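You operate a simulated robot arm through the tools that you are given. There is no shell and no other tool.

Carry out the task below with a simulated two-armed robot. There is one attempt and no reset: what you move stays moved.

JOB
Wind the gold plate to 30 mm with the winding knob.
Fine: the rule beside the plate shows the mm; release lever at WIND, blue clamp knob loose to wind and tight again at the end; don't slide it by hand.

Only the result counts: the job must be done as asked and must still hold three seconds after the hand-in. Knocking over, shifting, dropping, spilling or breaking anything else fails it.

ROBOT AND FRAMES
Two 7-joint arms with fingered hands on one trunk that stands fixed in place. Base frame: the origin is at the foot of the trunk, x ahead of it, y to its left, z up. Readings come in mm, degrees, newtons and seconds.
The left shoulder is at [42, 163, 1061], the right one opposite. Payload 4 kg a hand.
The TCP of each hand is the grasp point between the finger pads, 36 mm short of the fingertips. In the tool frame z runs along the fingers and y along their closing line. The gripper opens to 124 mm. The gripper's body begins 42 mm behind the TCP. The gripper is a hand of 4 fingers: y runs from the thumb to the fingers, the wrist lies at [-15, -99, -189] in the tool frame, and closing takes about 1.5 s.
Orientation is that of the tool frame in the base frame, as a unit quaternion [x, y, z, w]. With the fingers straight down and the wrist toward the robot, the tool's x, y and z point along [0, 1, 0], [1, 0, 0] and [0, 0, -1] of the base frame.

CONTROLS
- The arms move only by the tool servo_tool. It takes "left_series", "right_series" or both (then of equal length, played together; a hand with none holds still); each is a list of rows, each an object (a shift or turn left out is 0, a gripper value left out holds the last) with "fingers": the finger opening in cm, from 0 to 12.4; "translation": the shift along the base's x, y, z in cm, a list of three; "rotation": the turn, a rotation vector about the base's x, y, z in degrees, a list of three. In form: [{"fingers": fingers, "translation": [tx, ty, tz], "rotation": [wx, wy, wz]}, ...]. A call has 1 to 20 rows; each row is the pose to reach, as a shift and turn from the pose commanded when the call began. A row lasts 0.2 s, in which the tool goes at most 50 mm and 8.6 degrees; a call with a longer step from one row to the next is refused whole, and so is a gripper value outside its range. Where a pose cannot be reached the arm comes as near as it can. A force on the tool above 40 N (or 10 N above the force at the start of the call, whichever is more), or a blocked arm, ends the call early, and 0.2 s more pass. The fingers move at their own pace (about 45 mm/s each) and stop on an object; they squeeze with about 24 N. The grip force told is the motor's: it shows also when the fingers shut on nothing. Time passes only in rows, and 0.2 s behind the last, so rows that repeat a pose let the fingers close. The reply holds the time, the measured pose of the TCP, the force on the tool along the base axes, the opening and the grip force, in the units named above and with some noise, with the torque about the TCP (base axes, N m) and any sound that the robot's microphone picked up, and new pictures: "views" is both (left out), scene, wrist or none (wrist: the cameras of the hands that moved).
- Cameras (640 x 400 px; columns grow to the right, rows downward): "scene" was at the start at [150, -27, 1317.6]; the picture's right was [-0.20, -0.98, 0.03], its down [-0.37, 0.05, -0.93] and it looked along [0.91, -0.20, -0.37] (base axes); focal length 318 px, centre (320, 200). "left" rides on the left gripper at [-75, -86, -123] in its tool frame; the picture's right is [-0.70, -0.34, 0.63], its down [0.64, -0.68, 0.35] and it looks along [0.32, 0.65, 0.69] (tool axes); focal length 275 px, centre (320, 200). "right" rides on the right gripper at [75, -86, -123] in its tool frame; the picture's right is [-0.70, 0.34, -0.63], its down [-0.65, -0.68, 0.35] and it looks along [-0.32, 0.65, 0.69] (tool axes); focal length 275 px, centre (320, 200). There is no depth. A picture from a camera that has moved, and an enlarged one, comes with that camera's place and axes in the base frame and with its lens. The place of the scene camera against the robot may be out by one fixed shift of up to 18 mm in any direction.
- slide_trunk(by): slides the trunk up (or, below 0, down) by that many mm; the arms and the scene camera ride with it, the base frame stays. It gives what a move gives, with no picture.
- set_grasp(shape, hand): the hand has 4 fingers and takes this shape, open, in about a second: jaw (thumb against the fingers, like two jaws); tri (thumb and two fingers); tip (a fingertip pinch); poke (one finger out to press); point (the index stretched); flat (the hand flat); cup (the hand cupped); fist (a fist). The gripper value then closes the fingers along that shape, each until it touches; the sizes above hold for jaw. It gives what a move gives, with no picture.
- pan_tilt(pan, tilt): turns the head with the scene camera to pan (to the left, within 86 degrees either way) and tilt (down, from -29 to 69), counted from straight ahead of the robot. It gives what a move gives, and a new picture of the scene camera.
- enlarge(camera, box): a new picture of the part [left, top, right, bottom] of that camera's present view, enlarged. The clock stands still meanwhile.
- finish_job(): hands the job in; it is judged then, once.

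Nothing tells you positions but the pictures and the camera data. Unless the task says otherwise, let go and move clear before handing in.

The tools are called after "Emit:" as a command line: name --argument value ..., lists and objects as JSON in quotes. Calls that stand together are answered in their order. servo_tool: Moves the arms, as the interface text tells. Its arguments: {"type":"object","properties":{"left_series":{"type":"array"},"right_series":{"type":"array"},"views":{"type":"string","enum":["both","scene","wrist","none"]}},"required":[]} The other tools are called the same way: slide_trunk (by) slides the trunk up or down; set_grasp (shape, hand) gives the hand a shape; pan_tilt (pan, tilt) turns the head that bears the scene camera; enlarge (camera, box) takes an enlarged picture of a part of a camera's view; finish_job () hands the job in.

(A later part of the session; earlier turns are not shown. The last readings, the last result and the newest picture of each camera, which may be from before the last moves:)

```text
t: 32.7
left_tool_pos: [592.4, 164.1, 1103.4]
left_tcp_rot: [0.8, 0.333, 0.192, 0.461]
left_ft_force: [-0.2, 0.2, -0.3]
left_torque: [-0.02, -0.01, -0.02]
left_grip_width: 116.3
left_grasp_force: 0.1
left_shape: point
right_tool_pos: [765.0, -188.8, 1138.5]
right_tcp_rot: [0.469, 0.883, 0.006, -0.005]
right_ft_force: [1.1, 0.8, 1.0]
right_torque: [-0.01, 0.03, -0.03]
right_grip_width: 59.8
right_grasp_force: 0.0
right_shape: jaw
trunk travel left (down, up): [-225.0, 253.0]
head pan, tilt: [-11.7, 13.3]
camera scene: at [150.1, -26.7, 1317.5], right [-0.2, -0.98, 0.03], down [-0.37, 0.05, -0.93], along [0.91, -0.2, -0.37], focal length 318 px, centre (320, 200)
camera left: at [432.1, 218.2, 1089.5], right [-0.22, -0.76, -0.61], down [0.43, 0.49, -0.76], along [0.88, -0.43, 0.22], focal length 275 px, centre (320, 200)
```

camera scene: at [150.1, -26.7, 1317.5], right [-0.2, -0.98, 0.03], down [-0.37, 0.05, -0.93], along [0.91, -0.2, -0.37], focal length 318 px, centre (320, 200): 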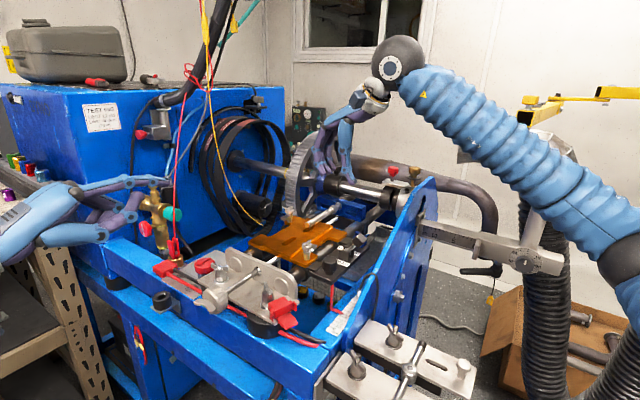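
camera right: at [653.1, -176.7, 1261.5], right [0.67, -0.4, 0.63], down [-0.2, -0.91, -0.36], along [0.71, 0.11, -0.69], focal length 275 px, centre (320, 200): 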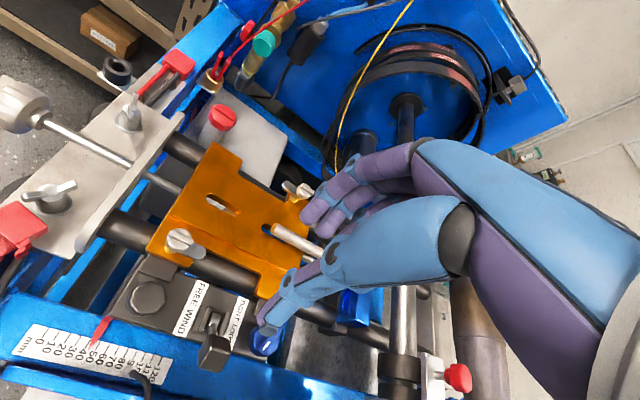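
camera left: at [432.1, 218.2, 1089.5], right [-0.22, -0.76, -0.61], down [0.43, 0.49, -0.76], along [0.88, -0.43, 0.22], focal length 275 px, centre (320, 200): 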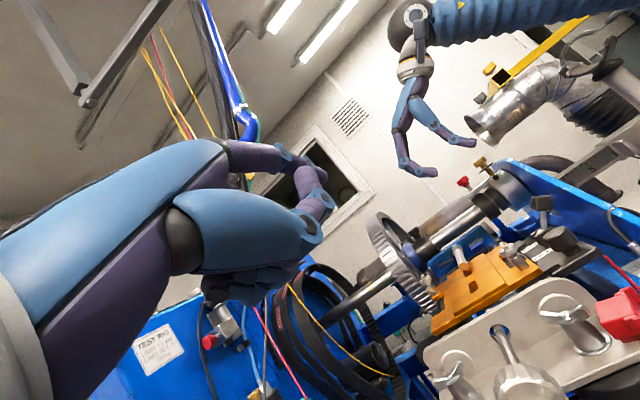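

The pose was reached, and the index tip shows within a few pixels of where I predicted. I'll zoom to refine the tip calibration.

Emit:
enlarge --camera "scene" --box '[60, 150, 200, 250]'

Emit:
enlarge --camera "left" --box '[220, 120, 360, 260]'

Emit:
enlarge --camera "left" --box '[400, 250, 640, 400]'

```text
4.00 times, centred on (130, 200) of scene
camera zoom: at [150.1, -26.7, 1317.5], right [-0.2, -0.98, 0.03], down [-0.37, 0.05, -0.93], along [0.91, -0.2, -0.37], focal length 1270 px, centre (1080, 200)
```

zoom: 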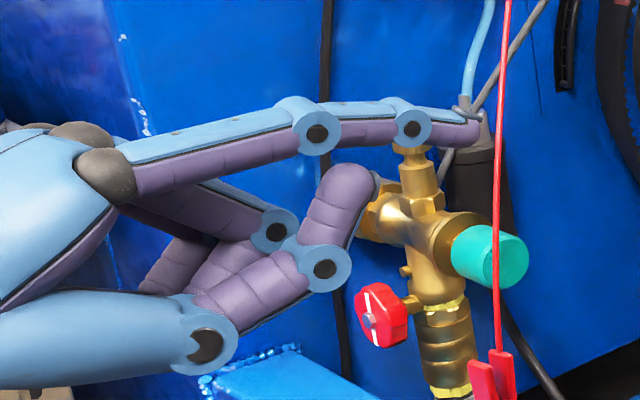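

```text
2.86 times, centred on (290, 190) of left
camera zoom: at [432.1, 218.2, 1089.5], right [-0.22, -0.76, -0.61], down [0.43, 0.49, -0.76], along [0.88, -0.43, 0.22], focal length 786 px, centre (406, 229)
```

zoom: 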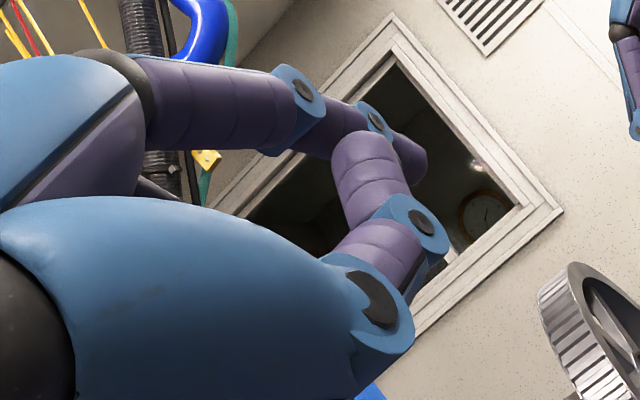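

```text
2.67 times, centred on (520, 325) of left
camera zoom: at [432.1, 218.2, 1089.5], right [-0.22, -0.76, -0.61], down [0.43, 0.49, -0.76], along [0.88, -0.43, 0.22], focal length 734 px, centre (-213, -133)
```

zoom: 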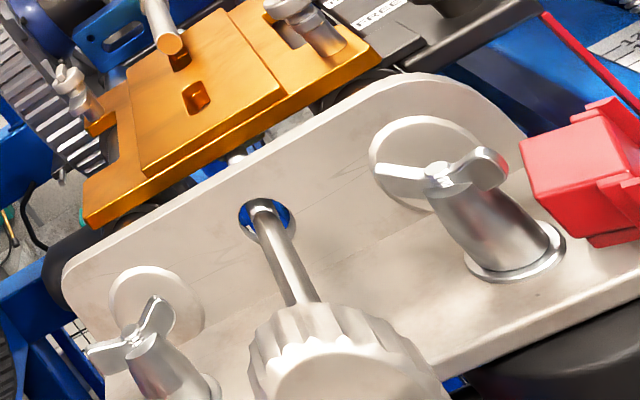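

The index finger is nearly parallel to the screw axis with about 48 mm clear, and its tip is at TCP + (41, −63, 50). I'll lower to a standoff 60 mm outside the knob, with the tip just above the axis.

Emit:
servo_tool --left_series '[{"translation": [-0.8, 0.1, -4]}, {"translation": [-1.5, 0.2, -8]}, {"translation": [-1.5, 0.2, -12]}, {"translation": [-1.5, 0.2, -16]}, {"translation": [-1.5, 0.2, -20]}, {"translation": [-1.5, 0.2, -22.9]}, {"translation": [-1.5, 0.2, -22.9]}]' --views "both"

Emit:
enlarge --camera "scene" --box '[130, 240, 290, 350]'

Emit:
enlarge --camera "left" --box '[220, 100, 460, 260]'

```text
t: 34.3
left_tool_pos: [575.7, 166.9, 873.7]
left_tcp_rot: [0.801, 0.331, 0.19, 0.461]
left_ft_force: [-1.1, -0.5, -0.1]
left_torque: [-0.01, -0.01, 0.02]
left_grip_width: 116.2
left_grasp_force: 0.2
left_shape: point
right_tool_pos: [764.5, -188.3, 1138.6]
right_tcp_rot: [0.469, 0.883, 0.008, -0.004]
right_ft_force: [0.6, -0.3, 0.0]
right_torque: [-0.03, 0.06, -0.02]
right_grip_width: 59.8
right_grasp_force: 0.2
right_shape: jaw
trunk travel left (down, up): [-225.0, 253.0]
head pan, tilt: [-11.7, 13.3]
camera scene: at [149.8, -26.8, 1317.6], right [-0.2, -0.98, 0.03], down [-0.37, 0.05, -0.93], along [0.91, -0.2, -0.37], focal length 318 px, centre (320, 200)
camera left: at [416.3, 220.1, 860.9], right [-0.22, -0.76, -0.61], down [0.43, 0.49, -0.76], along [0.88, -0.43, 0.22], focal length 275 px, centre (320, 200)
```

scene: 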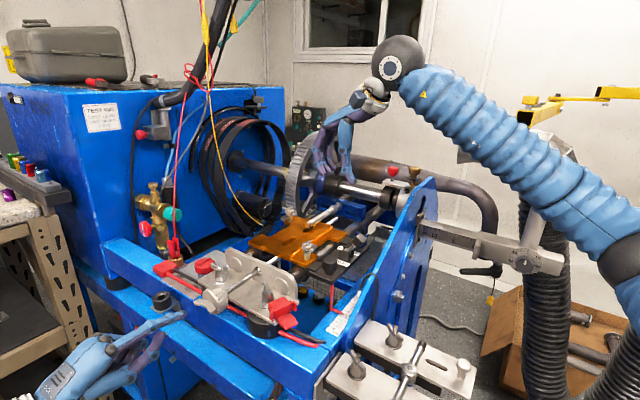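
left: 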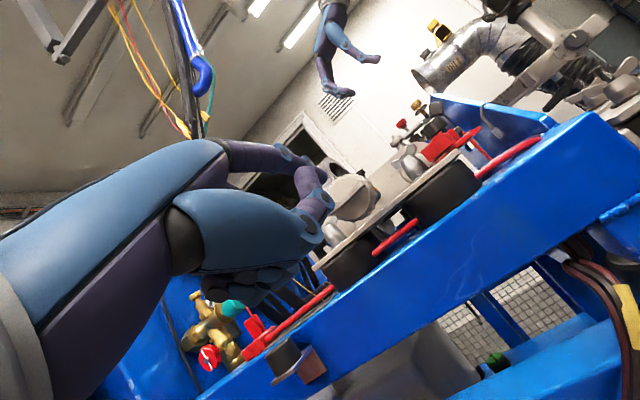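

```text
3.64 times, centred on (210, 295) of scene
camera zoom: at [149.8, -26.8, 1317.6], right [-0.2, -0.98, 0.03], down [-0.37, 0.05, -0.93], along [0.91, -0.2, -0.37], focal length 1154 px, centre (720, -146)
```

zoom: 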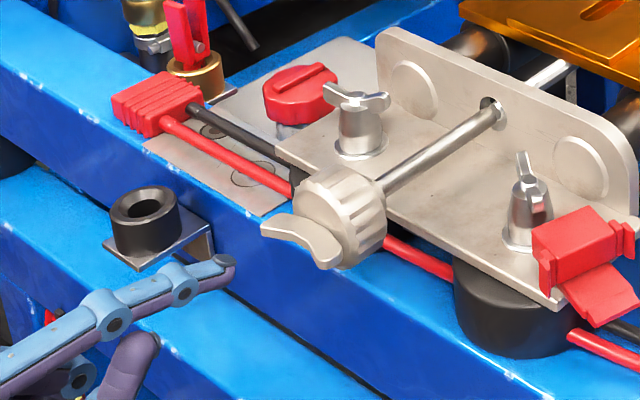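

```text
2.50 times, centred on (340, 180) of left
camera zoom: at [416.3, 220.1, 860.9], right [-0.22, -0.76, -0.61], down [0.43, 0.49, -0.76], along [0.88, -0.43, 0.22], focal length 688 px, centre (270, 250)
```

zoom: 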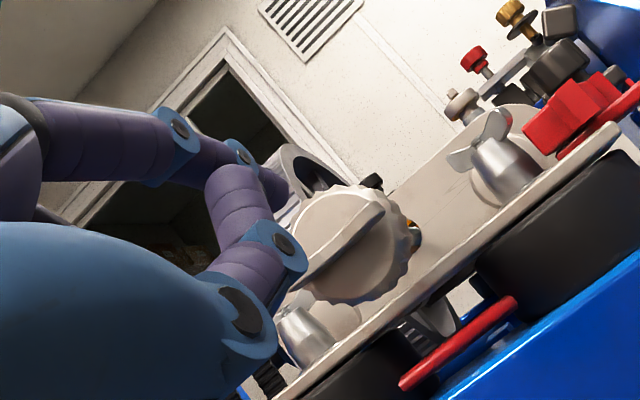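

The left camera now looks straight at the knob face, and all predictions match: the face centre is near (656, 74, 906) and the wing lies along the e-direction (horizontal). I'll advance the finger 43 mm along the axis so it sits above the wing.

Emit:
servo_tool --left_series '[{"translation": [1.0, -1.0, 0]}, {"translation": [2.0, -2.0, 0]}, {"translation": [2.6, -2.6, 0]}, {"translation": [3.1, -3.1, 0]}, {"translation": [3.1, -3.1, 0]}]' --views "none"

Emit:
enlarge --camera "scene" --box '[160, 250, 290, 340]'

Emit:
enlarge --camera "left" --box '[220, 100, 460, 260]'

Emit:
enlarge --camera "right" --box '[0, 40, 120, 200]'

```text
t: 35.5
left_tool_pos: [606.3, 134.7, 874.0]
left_tcp_rot: [0.8, 0.332, 0.191, 0.462]
left_ft_force: [0.5, 1.0, -0.2]
left_torque: [0.0, 0.0, 0.02]
left_grip_width: 116.1
left_grasp_force: 0.0
left_shape: point
right_tool_pos: [765.2, -188.7, 1138.0]
right_tcp_rot: [0.47, 0.883, 0.008, -0.005]
right_ft_force: [0.4, 0.4, -0.2]
right_torque: [-0.01, -0.03, 0.02]
right_grip_width: 60.0
right_grasp_force: 0.1
right_shape: jaw
trunk travel left (down, up): [-225.0, 253.0]
head pan, tilt: [-11.7, 13.3]
```

```text
4.44 times, centred on (225, 295) of scene
camera zoom: at [149.8, -26.8, 1317.6], right [-0.2, -0.98, 0.03], down [-0.37, 0.05, -0.93], along [0.91, -0.2, -0.37], focal length 1411 px, centre (742, -222)
```

zoom: 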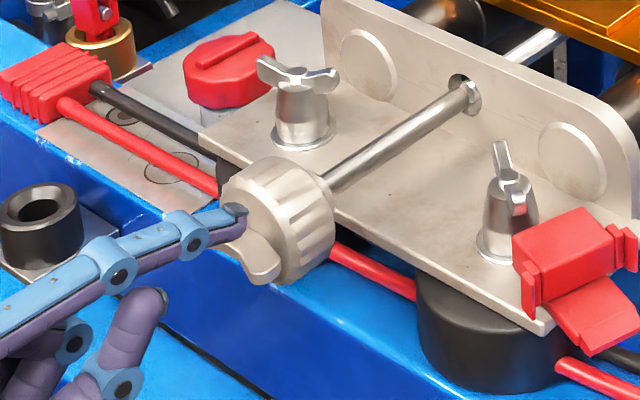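

```text
2.50 times, centred on (340, 180) of left
camera zoom: at [447.2, 188.2, 861.8], right [-0.22, -0.76, -0.61], down [0.43, 0.49, -0.76], along [0.88, -0.43, 0.21], focal length 688 px, centre (270, 250)
```

zoom: 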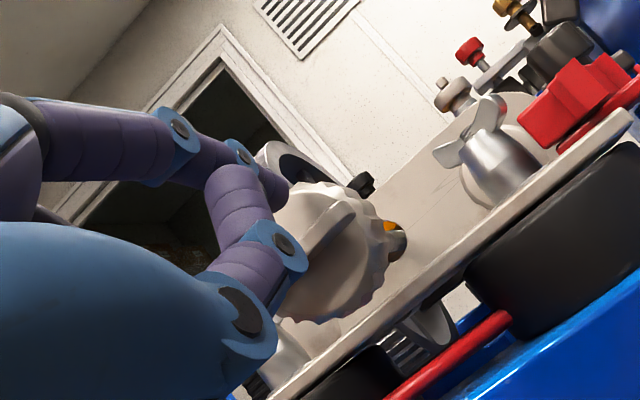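

```text
2.50 times, centred on (60, 120) of right
camera zoom: at [653.1, -177.2, 1261.4], right [0.67, -0.4, 0.63], down [-0.2, -0.91, -0.36], along [0.71, 0.11, -0.69], focal length 688 px, centre (970, 400)
```

zoom: 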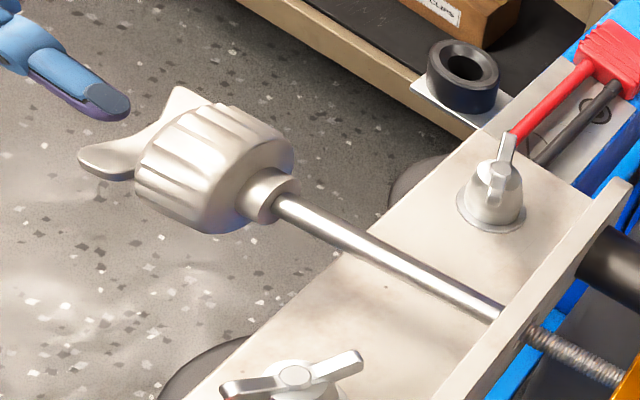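

Triangulated, the tip is at (647, 69, 929): just outside the face, above the wing and slightly toward −e. Winding should mean clockwise seen from outside, pushing the −e ear down. I'll sweep the finger down about a 17 mm circle to 120° and look.

Emit:
servo_tool --left_series '[{"translation": [-0.24, 0.04, -0.9]}, {"translation": [-0.4, -0.1, -1.15]}, {"translation": [-0.51, -0.23, -1.35]}, {"translation": [-0.6, -0.31, -1.62]}, {"translation": [-0.65, -0.37, -1.9]}, {"translation": [-0.67, -0.39, -2.2]}, {"translation": [-0.65, -0.37, -2.5]}, {"translation": [-0.6, -0.31, -2.8]}, {"translation": [-0.51, -0.23, -3.05]}]' --views "none"

Emit:
enlarge --camera "scene" --box '[160, 250, 290, 340]'

Emit:
enlarge --camera "left" --box '[220, 100, 460, 260]'

Emit:
enlarge --camera "right" --box '[70, 325, 118, 355]'

```text
t: 37.5
left_tool_pos: [601.6, 132.3, 842.8]
left_tcp_rot: [0.8, 0.332, 0.191, 0.461]
left_ft_force: [-0.8, -0.1, 2.6]
left_torque: [-0.12, -0.16, -0.06]
left_grip_width: 0.2
left_grasp_force: 0.1
left_shape: point
right_tool_pos: [764.4, -188.3, 1139.0]
right_tcp_rot: [0.469, 0.883, 0.007, -0.004]
right_ft_force: [-0.1, -1.0, -0.3]
right_torque: [0.01, 0.0, 0.0]
right_grip_width: 60.1
right_grasp_force: 0.0
right_shape: jaw
trunk travel left (down, up): [-225.0, 253.0]
head pan, tilt: [-11.7, 13.3]
```

```text
4.44 times, centred on (225, 295) of scene
camera zoom: at [149.7, -26.9, 1317.6], right [-0.2, -0.98, 0.03], down [-0.37, 0.05, -0.93], along [0.91, -0.2, -0.37], focal length 1411 px, centre (742, -222)
```

zoom: 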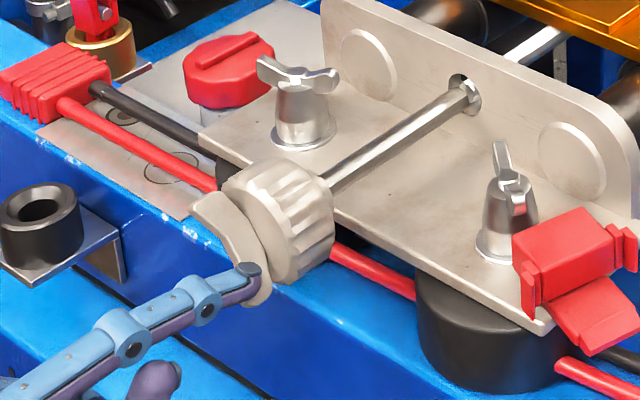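

```text
2.50 times, centred on (340, 180) of left
camera zoom: at [442.3, 186.0, 830.2], right [-0.22, -0.76, -0.61], down [0.43, 0.49, -0.76], along [0.88, -0.43, 0.22], focal length 688 px, centre (270, 250)
```

zoom: 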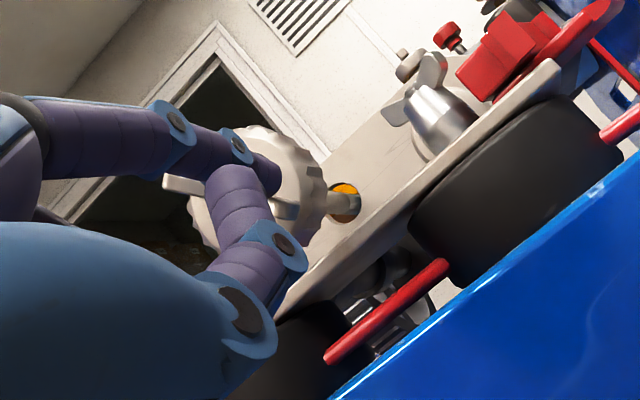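

```text
13.33 times, centred on (94, 340) of right
camera zoom: at [652.9, -177.3, 1261.4], right [0.67, -0.4, 0.63], down [-0.2, -0.91, -0.36], along [0.71, 0.11, -0.69], focal length 3670 px, centre (3333, -1667)
```

zoom: 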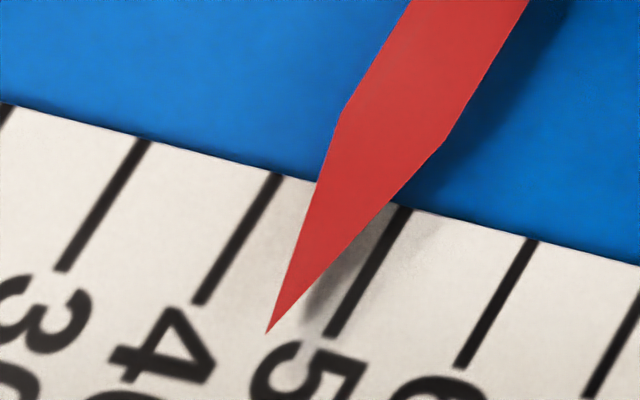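

The push worked: the wing turned about 60°, but the reading rose from 43.5 to 45.3. Clockwise is therefore the wrong way, and the lead is about 10 mm per turn. I'll reverse by taking the finger back over the top and pushing the other ear counter-clockwise.

Emit:
servo_tool --left_series '[{"translation": [-0.14, -0.14, 0.55]}, {"translation": [-0.14, -0.14, 1.15]}, {"translation": [0, 0, 1.7]}, {"translation": [0.27, 0.27, 2.15]}, {"translation": [0.63, 0.63, 2.45]}, {"translation": [1.04, 1.04, 2.55]}, {"translation": [1.35, 1.35, 2.49]}, {"translation": [1.64, 1.64, 2.32]}, {"translation": [1.89, 1.89, 2.05]}, {"translation": [2.08, 2.08, 1.7]}, {"translation": [2.2, 2.2, 1.29]}, {"translation": [2.24, 2.24, 0.85]}, {"translation": [2.2, 2.2, 0.41]}, {"translation": [2.08, 2.08, 0]}]' --views "none"

Emit:
enlarge --camera "scene" --box '[160, 250, 290, 340]'

Emit:
enlarge --camera "left" --box '[220, 100, 460, 260]'

Emit:
enlarge --camera "right" --box '[58, 320, 122, 360]'

```text
t: 40.5
left_tool_pos: [621.1, 153.8, 843.4]
left_tcp_rot: [0.8, 0.332, 0.191, 0.461]
left_ft_force: [-0.1, 0.3, 2.6]
left_torque: [-0.13, -0.03, 0.02]
left_grip_width: 0.0
left_grasp_force: 0.0
left_shape: point
right_tool_pos: [765.2, -188.3, 1138.8]
right_tcp_rot: [0.469, 0.883, 0.008, -0.005]
right_ft_force: [-0.8, -0.5, 0.1]
right_torque: [-0.02, -0.01, 0.03]
right_grip_width: 59.7
right_grasp_force: 0.1
right_shape: jaw
trunk travel left (down, up): [-225.0, 253.0]
head pan, tilt: [-11.7, 13.3]
```

```text
4.44 times, centred on (225, 295) of scene
camera zoom: at [149.9, -26.8, 1317.6], right [-0.2, -0.98, 0.03], down [-0.37, 0.05, -0.93], along [0.91, -0.2, -0.37], focal length 1411 px, centre (742, -222)
```

zoom: 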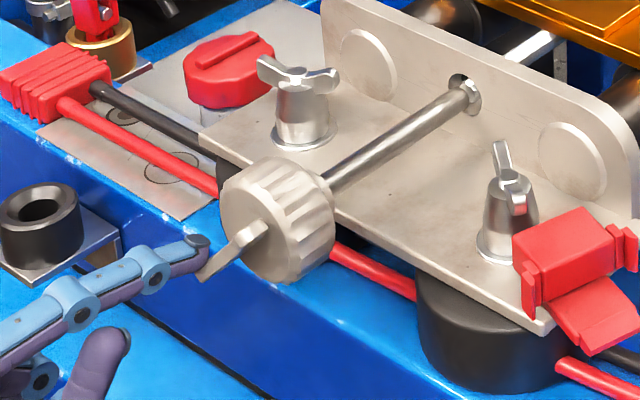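

```text
2.50 times, centred on (340, 180) of left
camera zoom: at [463.0, 208.1, 831.0], right [-0.22, -0.76, -0.61], down [0.42, 0.49, -0.76], along [0.88, -0.43, 0.21], focal length 688 px, centre (270, 250)
```

zoom: 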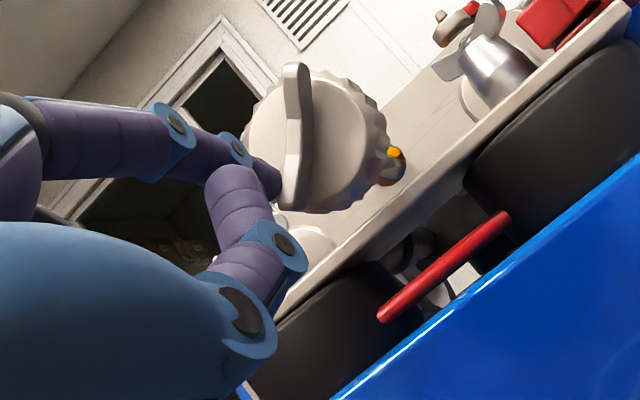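

```text
10.00 times, centred on (90, 340) of right
camera zoom: at [653.2, -177.1, 1261.3], right [0.67, -0.4, 0.63], down [-0.2, -0.91, -0.36], along [0.71, 0.11, -0.69], focal length 2753 px, centre (2620, -1200)
```

zoom: 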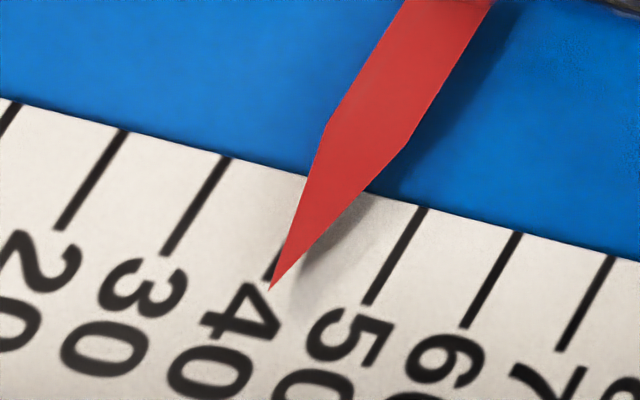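

It worked in the right direction: the reading is now 41.0 mm, which implies about 14.6 mm per turn. About 270° more is needed, so I'll push another 180° counter-clockwise and read again.

Emit:
servo_tool --left_series '[{"translation": [-0.19, -0.19, -0.35]}, {"translation": [-0.44, -0.44, -0.62]}, {"translation": [-0.73, -0.73, -0.79]}, {"translation": [-1.04, -1.04, -0.85]}, {"translation": [-1.35, -1.35, -0.79]}, {"translation": [-1.64, -1.64, -0.62]}, {"translation": [-1.89, -1.89, -0.35]}, {"translation": [-2.08, -2.08, 0]}, {"translation": [-2.2, -2.2, 0.41]}, {"translation": [-2.24, -2.24, 0.85]}, {"translation": [-2.2, -2.2, 1.29]}, {"translation": [-2.08, -2.08, 1.7]}]' --views "none"

Emit:
enlarge --camera "scene" --box '[160, 250, 290, 340]'

Emit:
enlarge --camera "left" --box '[220, 100, 460, 260]'

Emit:
enlarge --camera "right" --box '[50, 320, 114, 360]'

```text
t: 43.1
left_tool_pos: [602.4, 131.9, 861.9]
left_tcp_rot: [0.8, 0.331, 0.191, 0.462]
left_ft_force: [-2.0, -0.1, -1.9]
left_torque: [0.1, 0.03, -0.09]
left_grip_width: 116.1
left_grasp_force: 0.2
left_shape: point
right_tool_pos: [763.7, -188.5, 1138.4]
right_tcp_rot: [0.469, 0.883, 0.007, -0.005]
right_ft_force: [0.4, 0.1, 0.3]
right_torque: [0.0, 0.03, -0.02]
right_grip_width: 59.7
right_grasp_force: 0.2
right_shape: jaw
trunk travel left (down, up): [-225.0, 253.0]
head pan, tilt: [-11.7, 13.3]
```

```text
4.44 times, centred on (225, 295) of scene
camera zoom: at [149.8, -26.9, 1317.6], right [-0.2, -0.98, 0.03], down [-0.37, 0.05, -0.93], along [0.91, -0.2, -0.37], focal length 1411 px, centre (742, -222)
```

zoom: 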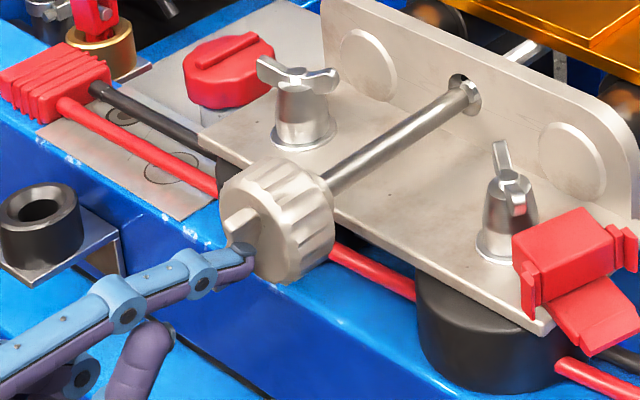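

```text
2.50 times, centred on (340, 180) of left
camera zoom: at [443.0, 186.3, 848.7], right [-0.22, -0.76, -0.61], down [0.43, 0.49, -0.76], along [0.88, -0.43, 0.22], focal length 688 px, centre (270, 250)
```

zoom: 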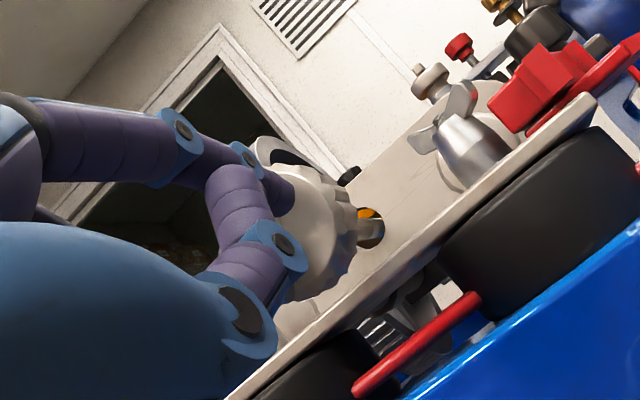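

```text
10.00 times, centred on (82, 340) of right
camera zoom: at [653.1, -177.3, 1261.4], right [0.67, -0.4, 0.63], down [-0.2, -0.91, -0.36], along [0.71, 0.11, -0.69], focal length 2753 px, centre (2700, -1200)
```

zoom: 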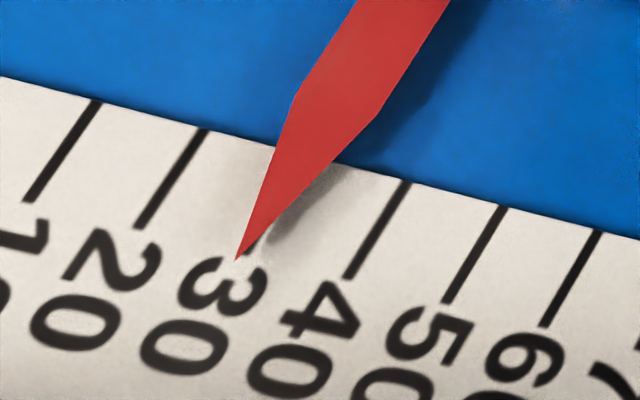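

The reading is already very close to 30, so this push moved it farther than expected. I'll zoom in tightly before touching anything.

Emit:
enlarge --camera "right" --box '[58, 328, 98, 353]'

Emit:
enlarge --camera "right" --box '[66, 336, 82, 348]'

Emit:
enlarge --camera "scene" --box '[325, 295, 365, 325]'

```text
16.00 times, centred on (78, 340) of right
camera zoom: at [653.1, -177.3, 1261.4], right [0.67, -0.4, 0.63], down [-0.2, -0.91, -0.36], along [0.71, 0.11, -0.69], focal length 4404 px, centre (4192, -2048)
```

zoom: 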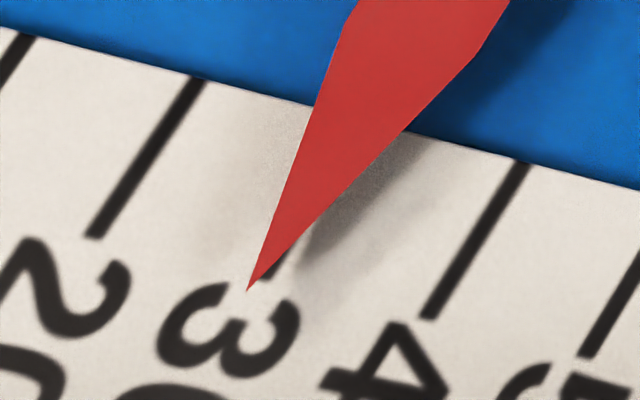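

```text
16.00 times, centred on (74, 342) of right
camera zoom: at [653.1, -177.3, 1261.4], right [0.67, -0.4, 0.63], down [-0.2, -0.91, -0.36], along [0.71, 0.11, -0.69], focal length 4404 px, centre (4256, -2072)
```

zoom: 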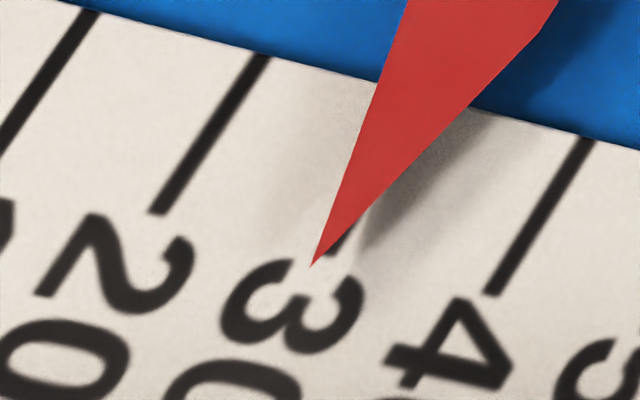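

```text
13.33 times, centred on (345, 310) of scene
camera zoom: at [149.8, -26.9, 1317.6], right [-0.2, -0.98, 0.03], down [-0.37, 0.05, -0.93], along [0.91, -0.2, -0.37], focal length 4233 px, centre (-13, -1267)
```

zoom: 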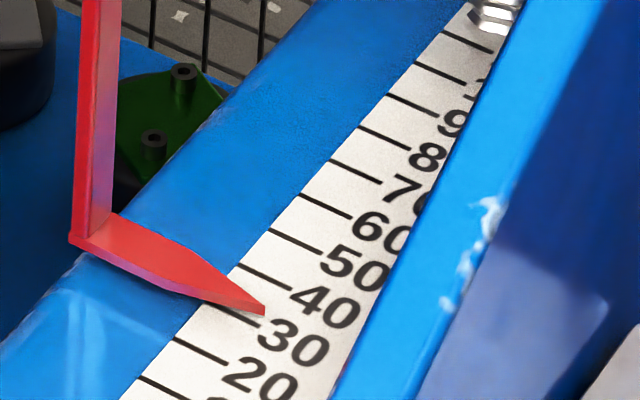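

The pointer is at about 29.5, slightly past 30, so I need a small clockwise correction that will include some backlash. I'll bring the finger clockwise around to just short of the other ear and re-read.

Emit:
servo_tool --left_series '[{"translation": [-0.12, -0.12, -0.41]}, {"translation": [-0.16, -0.16, -0.85]}, {"translation": [-0.12, -0.12, -1.29]}, {"translation": [0, 0, -1.7]}, {"translation": [0.19, 0.19, -2.05]}, {"translation": [0.44, 0.44, -2.32]}, {"translation": [0.73, 0.73, -2.49]}, {"translation": [1.04, 1.04, -2.55]}]' --views "none"

Emit:
enlarge --camera "left" --box '[220, 60, 460, 220]'

Emit:
enlarge --camera "scene" --box '[160, 250, 290, 340]'

Emit:
enlarge --camera "right" --box '[58, 328, 98, 353]'

```text
t: 44.9
left_tool_pos: [611.3, 142.3, 834.5]
left_tcp_rot: [0.8, 0.332, 0.191, 0.462]
left_ft_force: [-2.8, -1.6, -1.0]
left_torque: [0.13, -0.12, -0.22]
left_grip_width: 0.3
left_grasp_force: 0.1
left_shape: point
right_tool_pos: [765.2, -190.0, 1138.6]
right_tcp_rot: [0.469, 0.883, 0.007, -0.005]
right_ft_force: [0.3, 0.2, 0.1]
right_torque: [0.0, -0.01, -0.06]
right_grip_width: 59.8
right_grasp_force: 0.1
right_shape: jaw
trunk travel left (down, up): [-225.0, 253.0]
head pan, tilt: [-11.7, 13.3]
```

```text
2.50 times, centred on (340, 140) of left
camera zoom: at [452.8, 196.4, 822.8], right [-0.22, -0.76, -0.61], down [0.43, 0.49, -0.76], along [0.88, -0.43, 0.22], focal length 688 px, centre (270, 350)
```

zoom: 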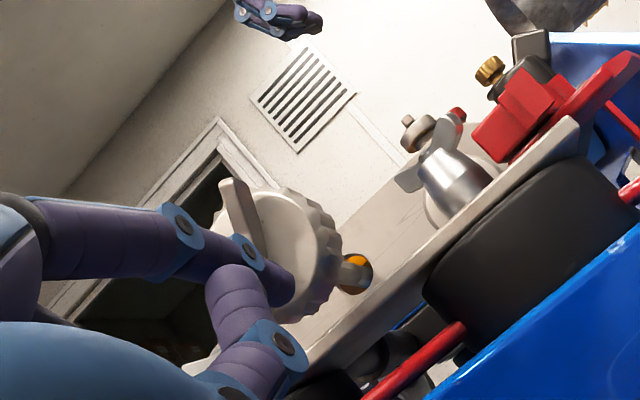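

```text
4.44 times, centred on (225, 295) of scene
camera zoom: at [149.6, -27.1, 1317.6], right [-0.2, -0.98, 0.03], down [-0.37, 0.05, -0.93], along [0.91, -0.2, -0.37], focal length 1411 px, centre (742, -222)
```

zoom: 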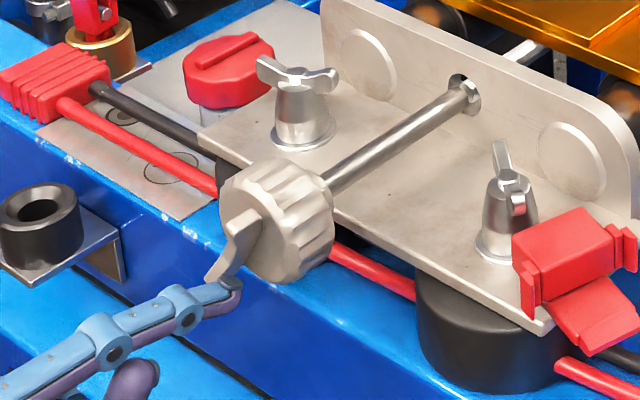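

```text
16.00 times, centred on (78, 340) of right
camera zoom: at [652.9, -177.5, 1261.4], right [0.67, -0.4, 0.63], down [-0.2, -0.91, -0.36], along [0.71, 0.11, -0.69], focal length 4404 px, centre (4192, -2048)
```

zoom: 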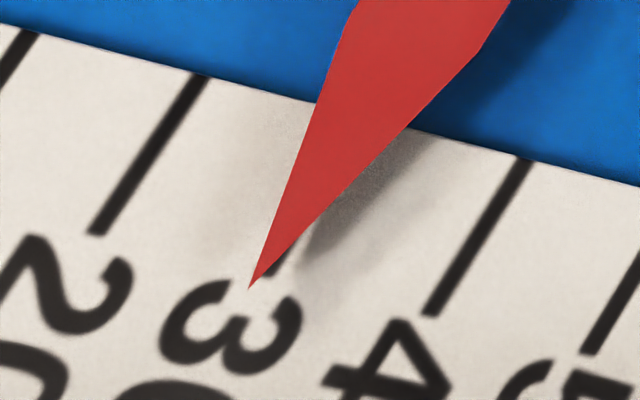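

The finger is now just touching the lower ear, and the pointer is still about 29.5. I'll nudge clockwise by about 10° and read.

Emit:
servo_tool --left_series '[{"translation": [0.1, 0.1, 0.01]}, {"translation": [0.21, 0.21, 0.03]}]' --views "none"

Emit:
enlarge --camera "right" --box '[58, 328, 98, 353]'

Emit:
enlarge --camera "left" --box '[220, 60, 460, 220]'

```text
t: 45.5
left_tool_pos: [614.8, 146.2, 835.2]
left_tcp_rot: [0.8, 0.332, 0.191, 0.462]
left_ft_force: [-2.1, -1.8, -1.2]
left_torque: [0.23, -0.04, -0.19]
left_grip_width: 0.1
left_grasp_force: 0.1
left_shape: point
right_tool_pos: [764.9, -189.3, 1138.8]
right_tcp_rot: [0.47, 0.883, 0.008, -0.005]
right_ft_force: [-0.7, 0.1, 0.4]
right_torque: [0.03, 0.01, 0.0]
right_grip_width: 59.8
right_grasp_force: 0.0
right_shape: jaw
trunk travel left (down, up): [-225.0, 253.0]
head pan, tilt: [-11.7, 13.3]
```

```text
16.00 times, centred on (78, 340) of right
camera zoom: at [653.1, -177.3, 1261.3], right [0.67, -0.4, 0.63], down [-0.2, -0.91, -0.36], along [0.71, 0.11, -0.69], focal length 4404 px, centre (4192, -2048)
```

zoom: 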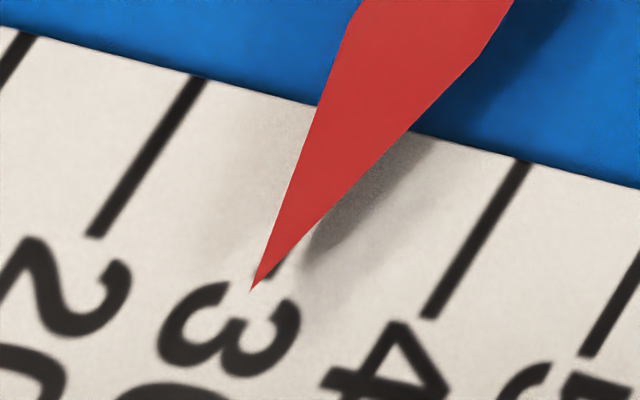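

```text
2.50 times, centred on (340, 140) of left
camera zoom: at [455.2, 198.7, 822.7], right [-0.22, -0.76, -0.61], down [0.43, 0.49, -0.76], along [0.88, -0.43, 0.21], focal length 688 px, centre (270, 350)
```

zoom: 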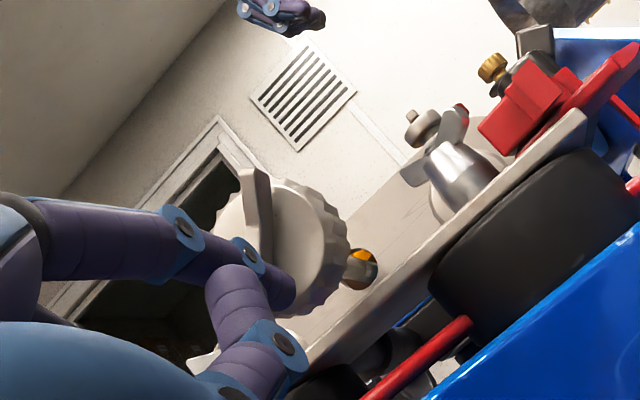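

The plate has started to follow and reads about 29.7. I'll nudge about 6° more.

Emit:
servo_tool --left_series '[{"translation": [0.06, 0.06, 0.02]}, {"translation": [0.12, 0.12, 0.04]}]' --views "none"

Emit:
enlarge --camera "right" --box '[58, 328, 98, 353]'

Emit:
enlarge --camera "right" --box '[67, 337, 83, 349]'

```text
t: 46.1
left_tool_pos: [616.1, 147.1, 834.6]
left_tcp_rot: [0.8, 0.333, 0.192, 0.461]
left_ft_force: [-2.1, -1.9, -2.3]
left_torque: [0.19, -0.04, -0.16]
left_grip_width: 0.0
left_grasp_force: 0.1
left_shape: point
right_tool_pos: [764.7, -190.4, 1138.0]
right_tcp_rot: [0.468, 0.883, 0.008, -0.005]
right_ft_force: [0.4, -0.3, 0.0]
right_torque: [0.01, -0.01, 0.05]
right_grip_width: 59.7
right_grasp_force: 0.1
right_shape: jaw
trunk travel left (down, up): [-225.0, 253.0]
head pan, tilt: [-11.7, 13.3]
```

```text
16.00 times, centred on (78, 340) of right
camera zoom: at [653.2, -177.3, 1261.3], right [0.67, -0.4, 0.63], down [-0.2, -0.91, -0.36], along [0.71, 0.11, -0.69], focal length 4404 px, centre (4192, -2048)
```

zoom: 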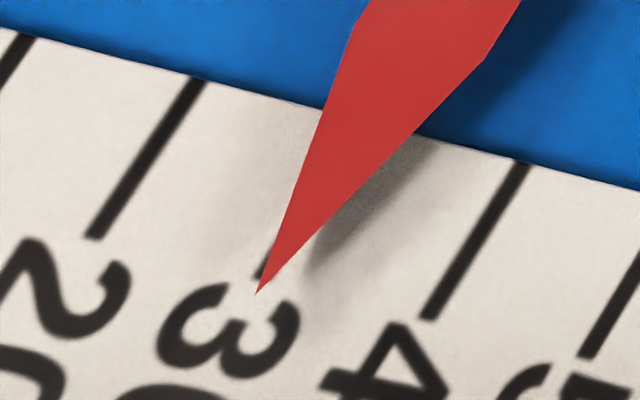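

```text
16.00 times, centred on (75, 343) of right
camera zoom: at [653.2, -177.3, 1261.3], right [0.67, -0.4, 0.63], down [-0.2, -0.91, -0.36], along [0.71, 0.11, -0.69], focal length 4404 px, centre (4240, -2088)
```

zoom: 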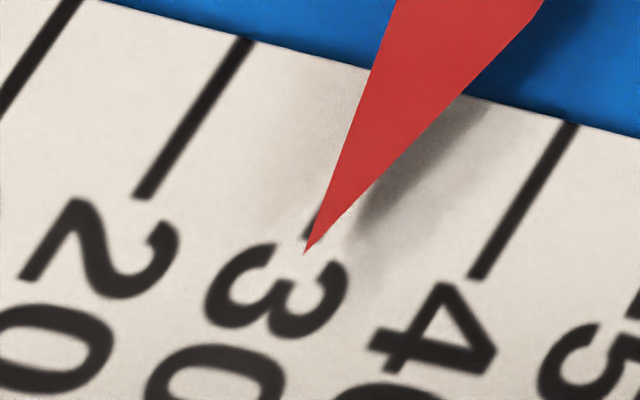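

The pointer now reads about 30.1, with tick 30 right under the tip. I'll back the finger off, away from the ear, and withdraw along the axis.

Emit:
servo_tool --left_series '[{"translation": [-0.3, -0.3, -0.05]}, {"translation": [-0.55, -0.55, -0.05]}, {"translation": [-1.6, 0.5, -0.05]}, {"translation": [-3.5, 2.4, -0.05]}, {"translation": [-5.5, 4.4, 0]}, {"translation": [-7.5, 6.4, 0]}]' --views "none"

Emit:
enlarge --camera "right" --box '[58, 328, 98, 353]'

Emit:
enlarge --camera "scene" --box '[130, 230, 390, 390]'

```text
t: 47.5
left_tool_pos: [540.5, 210.4, 836.3]
left_tcp_rot: [0.8, 0.331, 0.191, 0.462]
left_ft_force: [0.0, 0.2, 0.8]
left_torque: [0.0, -0.02, 0.02]
left_grip_width: 116.1
left_grasp_force: 0.1
left_shape: point
right_tool_pos: [763.4, -189.9, 1138.4]
right_tcp_rot: [0.47, 0.883, 0.008, -0.005]
right_ft_force: [0.0, 0.6, 0.4]
right_torque: [-0.02, -0.05, 0.01]
right_grip_width: 60.0
right_grasp_force: 0.0
right_shape: jaw
trunk travel left (down, up): [-225.0, 253.0]
head pan, tilt: [-11.7, 13.3]
```

```text
16.00 times, centred on (78, 340) of right
camera zoom: at [652.5, -177.7, 1261.9], right [0.67, -0.4, 0.63], down [-0.2, -0.91, -0.36], along [0.71, 0.11, -0.69], focal length 4404 px, centre (4192, -2048)
```

zoom: 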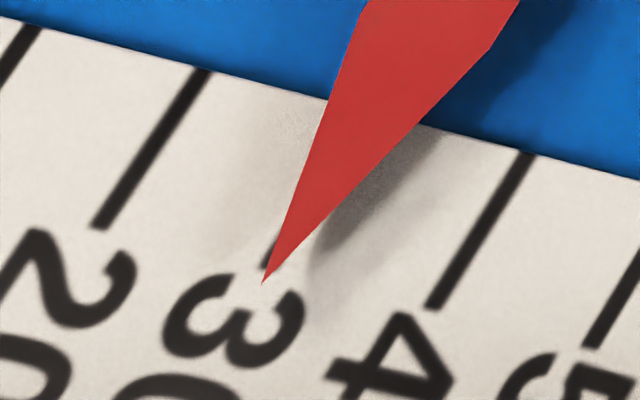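

```text
2.46 times, centred on (260, 310) of scene
camera zoom: at [149.3, -26.9, 1317.7], right [-0.2, -0.98, 0.03], down [-0.37, 0.05, -0.93], along [0.91, -0.2, -0.37], focal length 781 px, centre (468, -71)
```

zoom: 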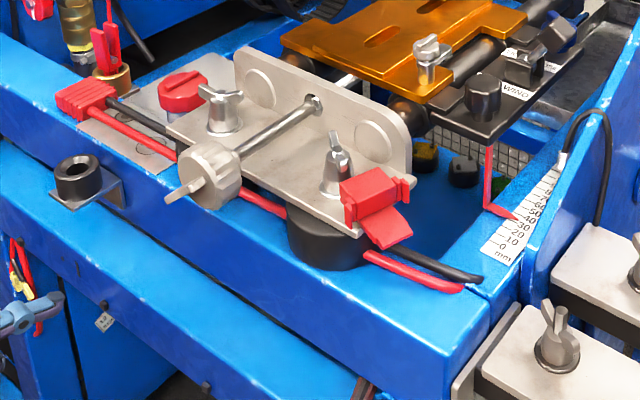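

The reading is unchanged at about 30.0 after withdrawing. The blue knob has moved with the plate, to about (802.5, −259). I'll take the right hand over it at yaw 15°, along its bar, and look before gripping.

Emit:
servo_tool --right_series '[{"fingers": 6, "translation": [1, -2, -1], "rotation": [0, 0, -5]}, {"fingers": 6, "translation": [2.4, -4.6, -2], "rotation": [0, 0, -10]}, {"translation": [3.9, -6.9, -4], "rotation": [0, 0, -15]}, {"translation": [3.9, -6.9, -7], "rotation": [0, 0, -19]}, {"translation": [3.9, -6.9, -10], "rotation": [0, 0, -19]}, {"translation": [3.9, -6.9, -11.5], "rotation": [0, 0, -19]}]' --views "both"

Emit:
enlarge --camera "right" --box '[180, 180, 380, 330]'

```text
t: 48.9
left_tool_pos: [539.7, 211.6, 836.3]
left_tcp_rot: [0.801, 0.332, 0.191, 0.461]
left_ft_force: [-0.3, 0.8, 0.3]
left_torque: [-0.02, -0.04, 0.0]
left_grip_width: 116.4
left_grasp_force: 0.1
left_shape: point
right_tool_pos: [804.7, -259.9, 1023.8]
right_tcp_rot: [0.608, 0.794, 0.008, -0.004]
right_ft_force: [0.0, -0.2, 0.4]
right_torque: [0.01, -0.02, 0.01]
right_grip_width: 60.1
right_grasp_force: 0.0
right_shape: jaw
trunk travel left (down, up): [-225.0, 253.0]
head pan, tilt: [-11.7, 13.3]
camera scene: at [149.9, -26.7, 1317.6], right [-0.2, -0.98, 0.03], down [-0.37, 0.05, -0.93], along [0.91, -0.2, -0.37], focal length 318 px, centre (320, 200)
camera right: at [703.1, -211.8, 1146.7], right [0.5, -0.6, 0.63], down [-0.49, -0.79, -0.36], along [0.71, -0.12, -0.69], focal length 275 px, centre (320, 200)
```

scene: 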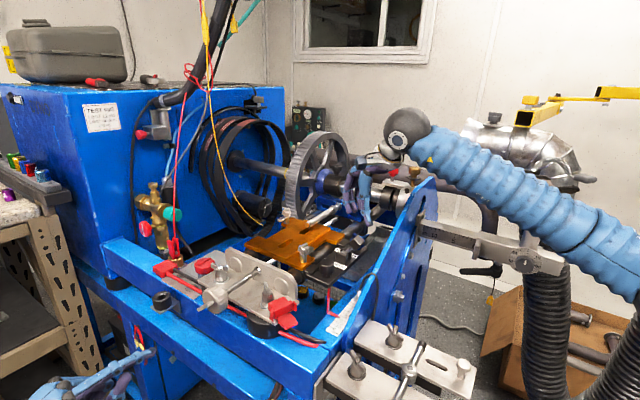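
right: 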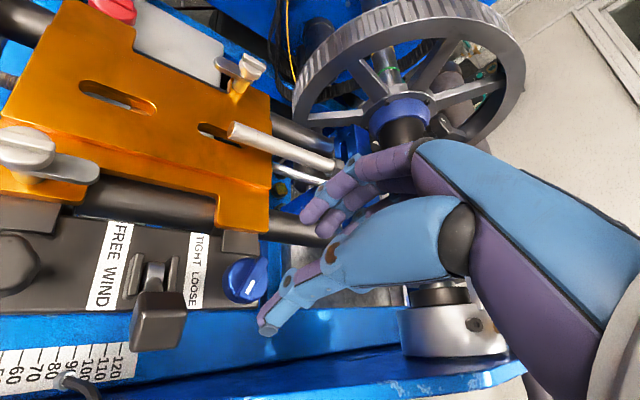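

```text
2.67 times, centred on (280, 255) of right
camera zoom: at [703.1, -211.8, 1146.7], right [0.5, -0.6, 0.63], down [-0.49, -0.79, -0.36], along [0.71, -0.12, -0.69], focal length 734 px, centre (427, 53)
```

zoom: 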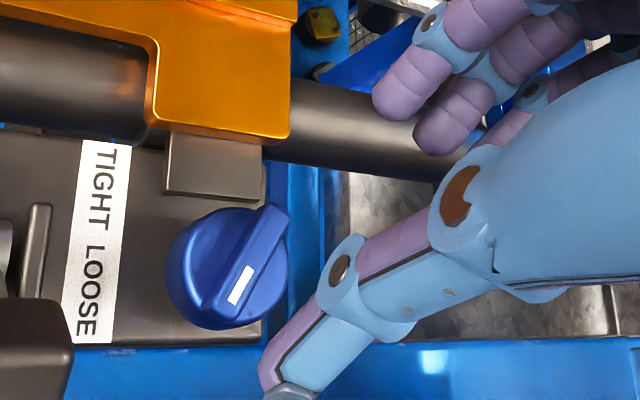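

The knob's bar is at bearing about 194° and centred near (802.5, −257), aligned with my closing direction. I'll lower with a 52 mm opening and grip the bar ends gently.

Emit:
servo_tool --right_series '[{"fingers": 5.2, "translation": [-0.2, 0.26, -2]}, {"fingers": 5.2, "translation": [-0.22, 0.26, -4]}, {"fingers": 5.2, "translation": [-0.22, 0.26, -5.5]}, {"fingers": 5.2, "translation": [-0.22, 0.26, -6.3]}, {"fingers": 3, "translation": [-0.22, 0.26, -6.3]}, {"fingers": 3, "translation": [-0.22, 0.26, -6.3]}, {"fingers": 3, "translation": [-0.22, 0.26, -6.3]}]' --views "both"

Emit:
enlarge --camera "right" --box '[180, 180, 380, 330]'

Emit:
enlarge --camera "scene" --box '[325, 295, 365, 325]'

```text
t: 50.5
left_tool_pos: [537.9, 210.7, 835.4]
left_tcp_rot: [0.801, 0.331, 0.191, 0.461]
left_ft_force: [0.3, 0.2, -0.3]
left_torque: [-0.05, 0.0, -0.01]
left_grip_width: 116.2
left_grasp_force: 0.0
left_shape: point
right_tool_pos: [800.7, -255.9, 961.1]
right_tcp_rot: [0.609, 0.793, 0.008, -0.003]
right_ft_force: [-7.9, -1.5, 5.0]
right_torque: [-0.02, 0.13, -0.01]
right_grip_width: 38.7
right_grasp_force: 23.7
right_shape: jaw
trunk travel left (down, up): [-225.0, 253.0]
head pan, tilt: [-11.7, 13.3]
camera scene: at [148.8, -26.9, 1317.8], right [-0.2, -0.98, 0.03], down [-0.37, 0.05, -0.93], along [0.91, -0.2, -0.37], focal length 318 px, centre (320, 200)
camera right: at [698.1, -207.9, 1083.8], right [0.5, -0.6, 0.63], down [-0.49, -0.79, -0.36], along [0.71, -0.12, -0.69], focal length 275 px, centre (320, 200)
```

scene: 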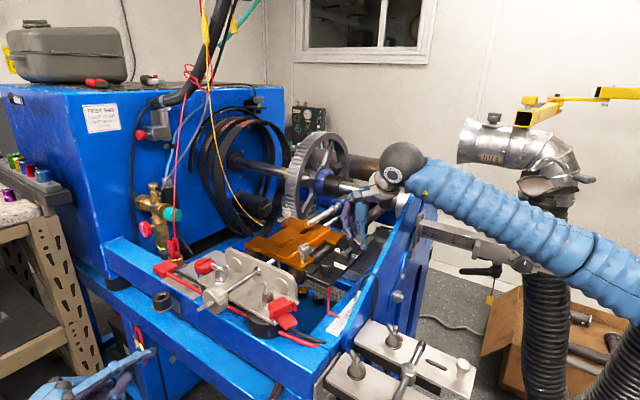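
right: 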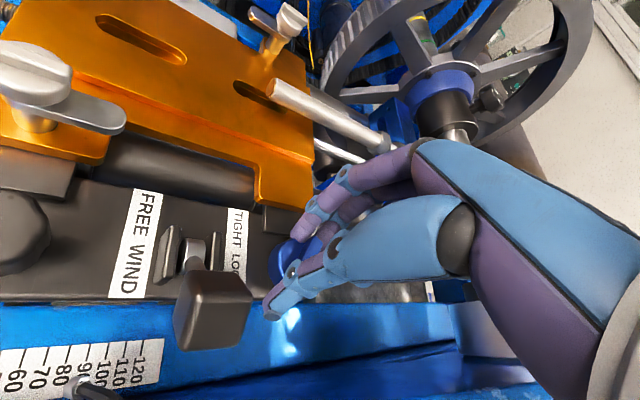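

```text
2.67 times, centred on (280, 255) of right
camera zoom: at [698.1, -207.9, 1083.8], right [0.5, -0.6, 0.63], down [-0.49, -0.79, -0.36], along [0.71, -0.12, -0.69], focal length 734 px, centre (427, 53)
```

zoom: 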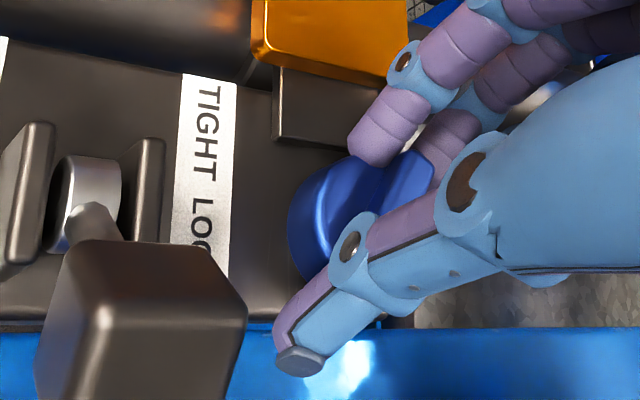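

```text
13.33 times, centred on (345, 310) of scene
camera zoom: at [148.8, -26.9, 1317.8], right [-0.2, -0.98, 0.03], down [-0.37, 0.05, -0.93], along [0.91, -0.2, -0.37], focal length 4233 px, centre (-13, -1267)
```

zoom: 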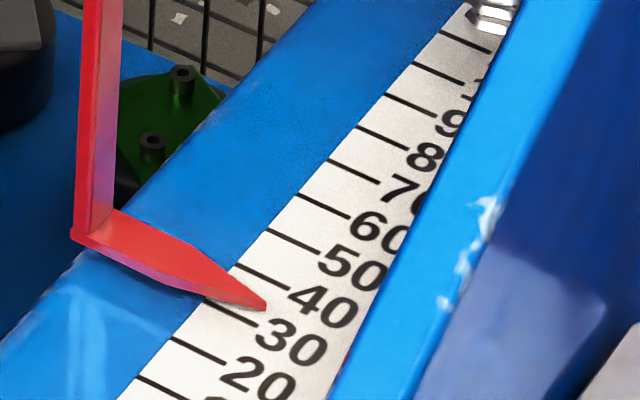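

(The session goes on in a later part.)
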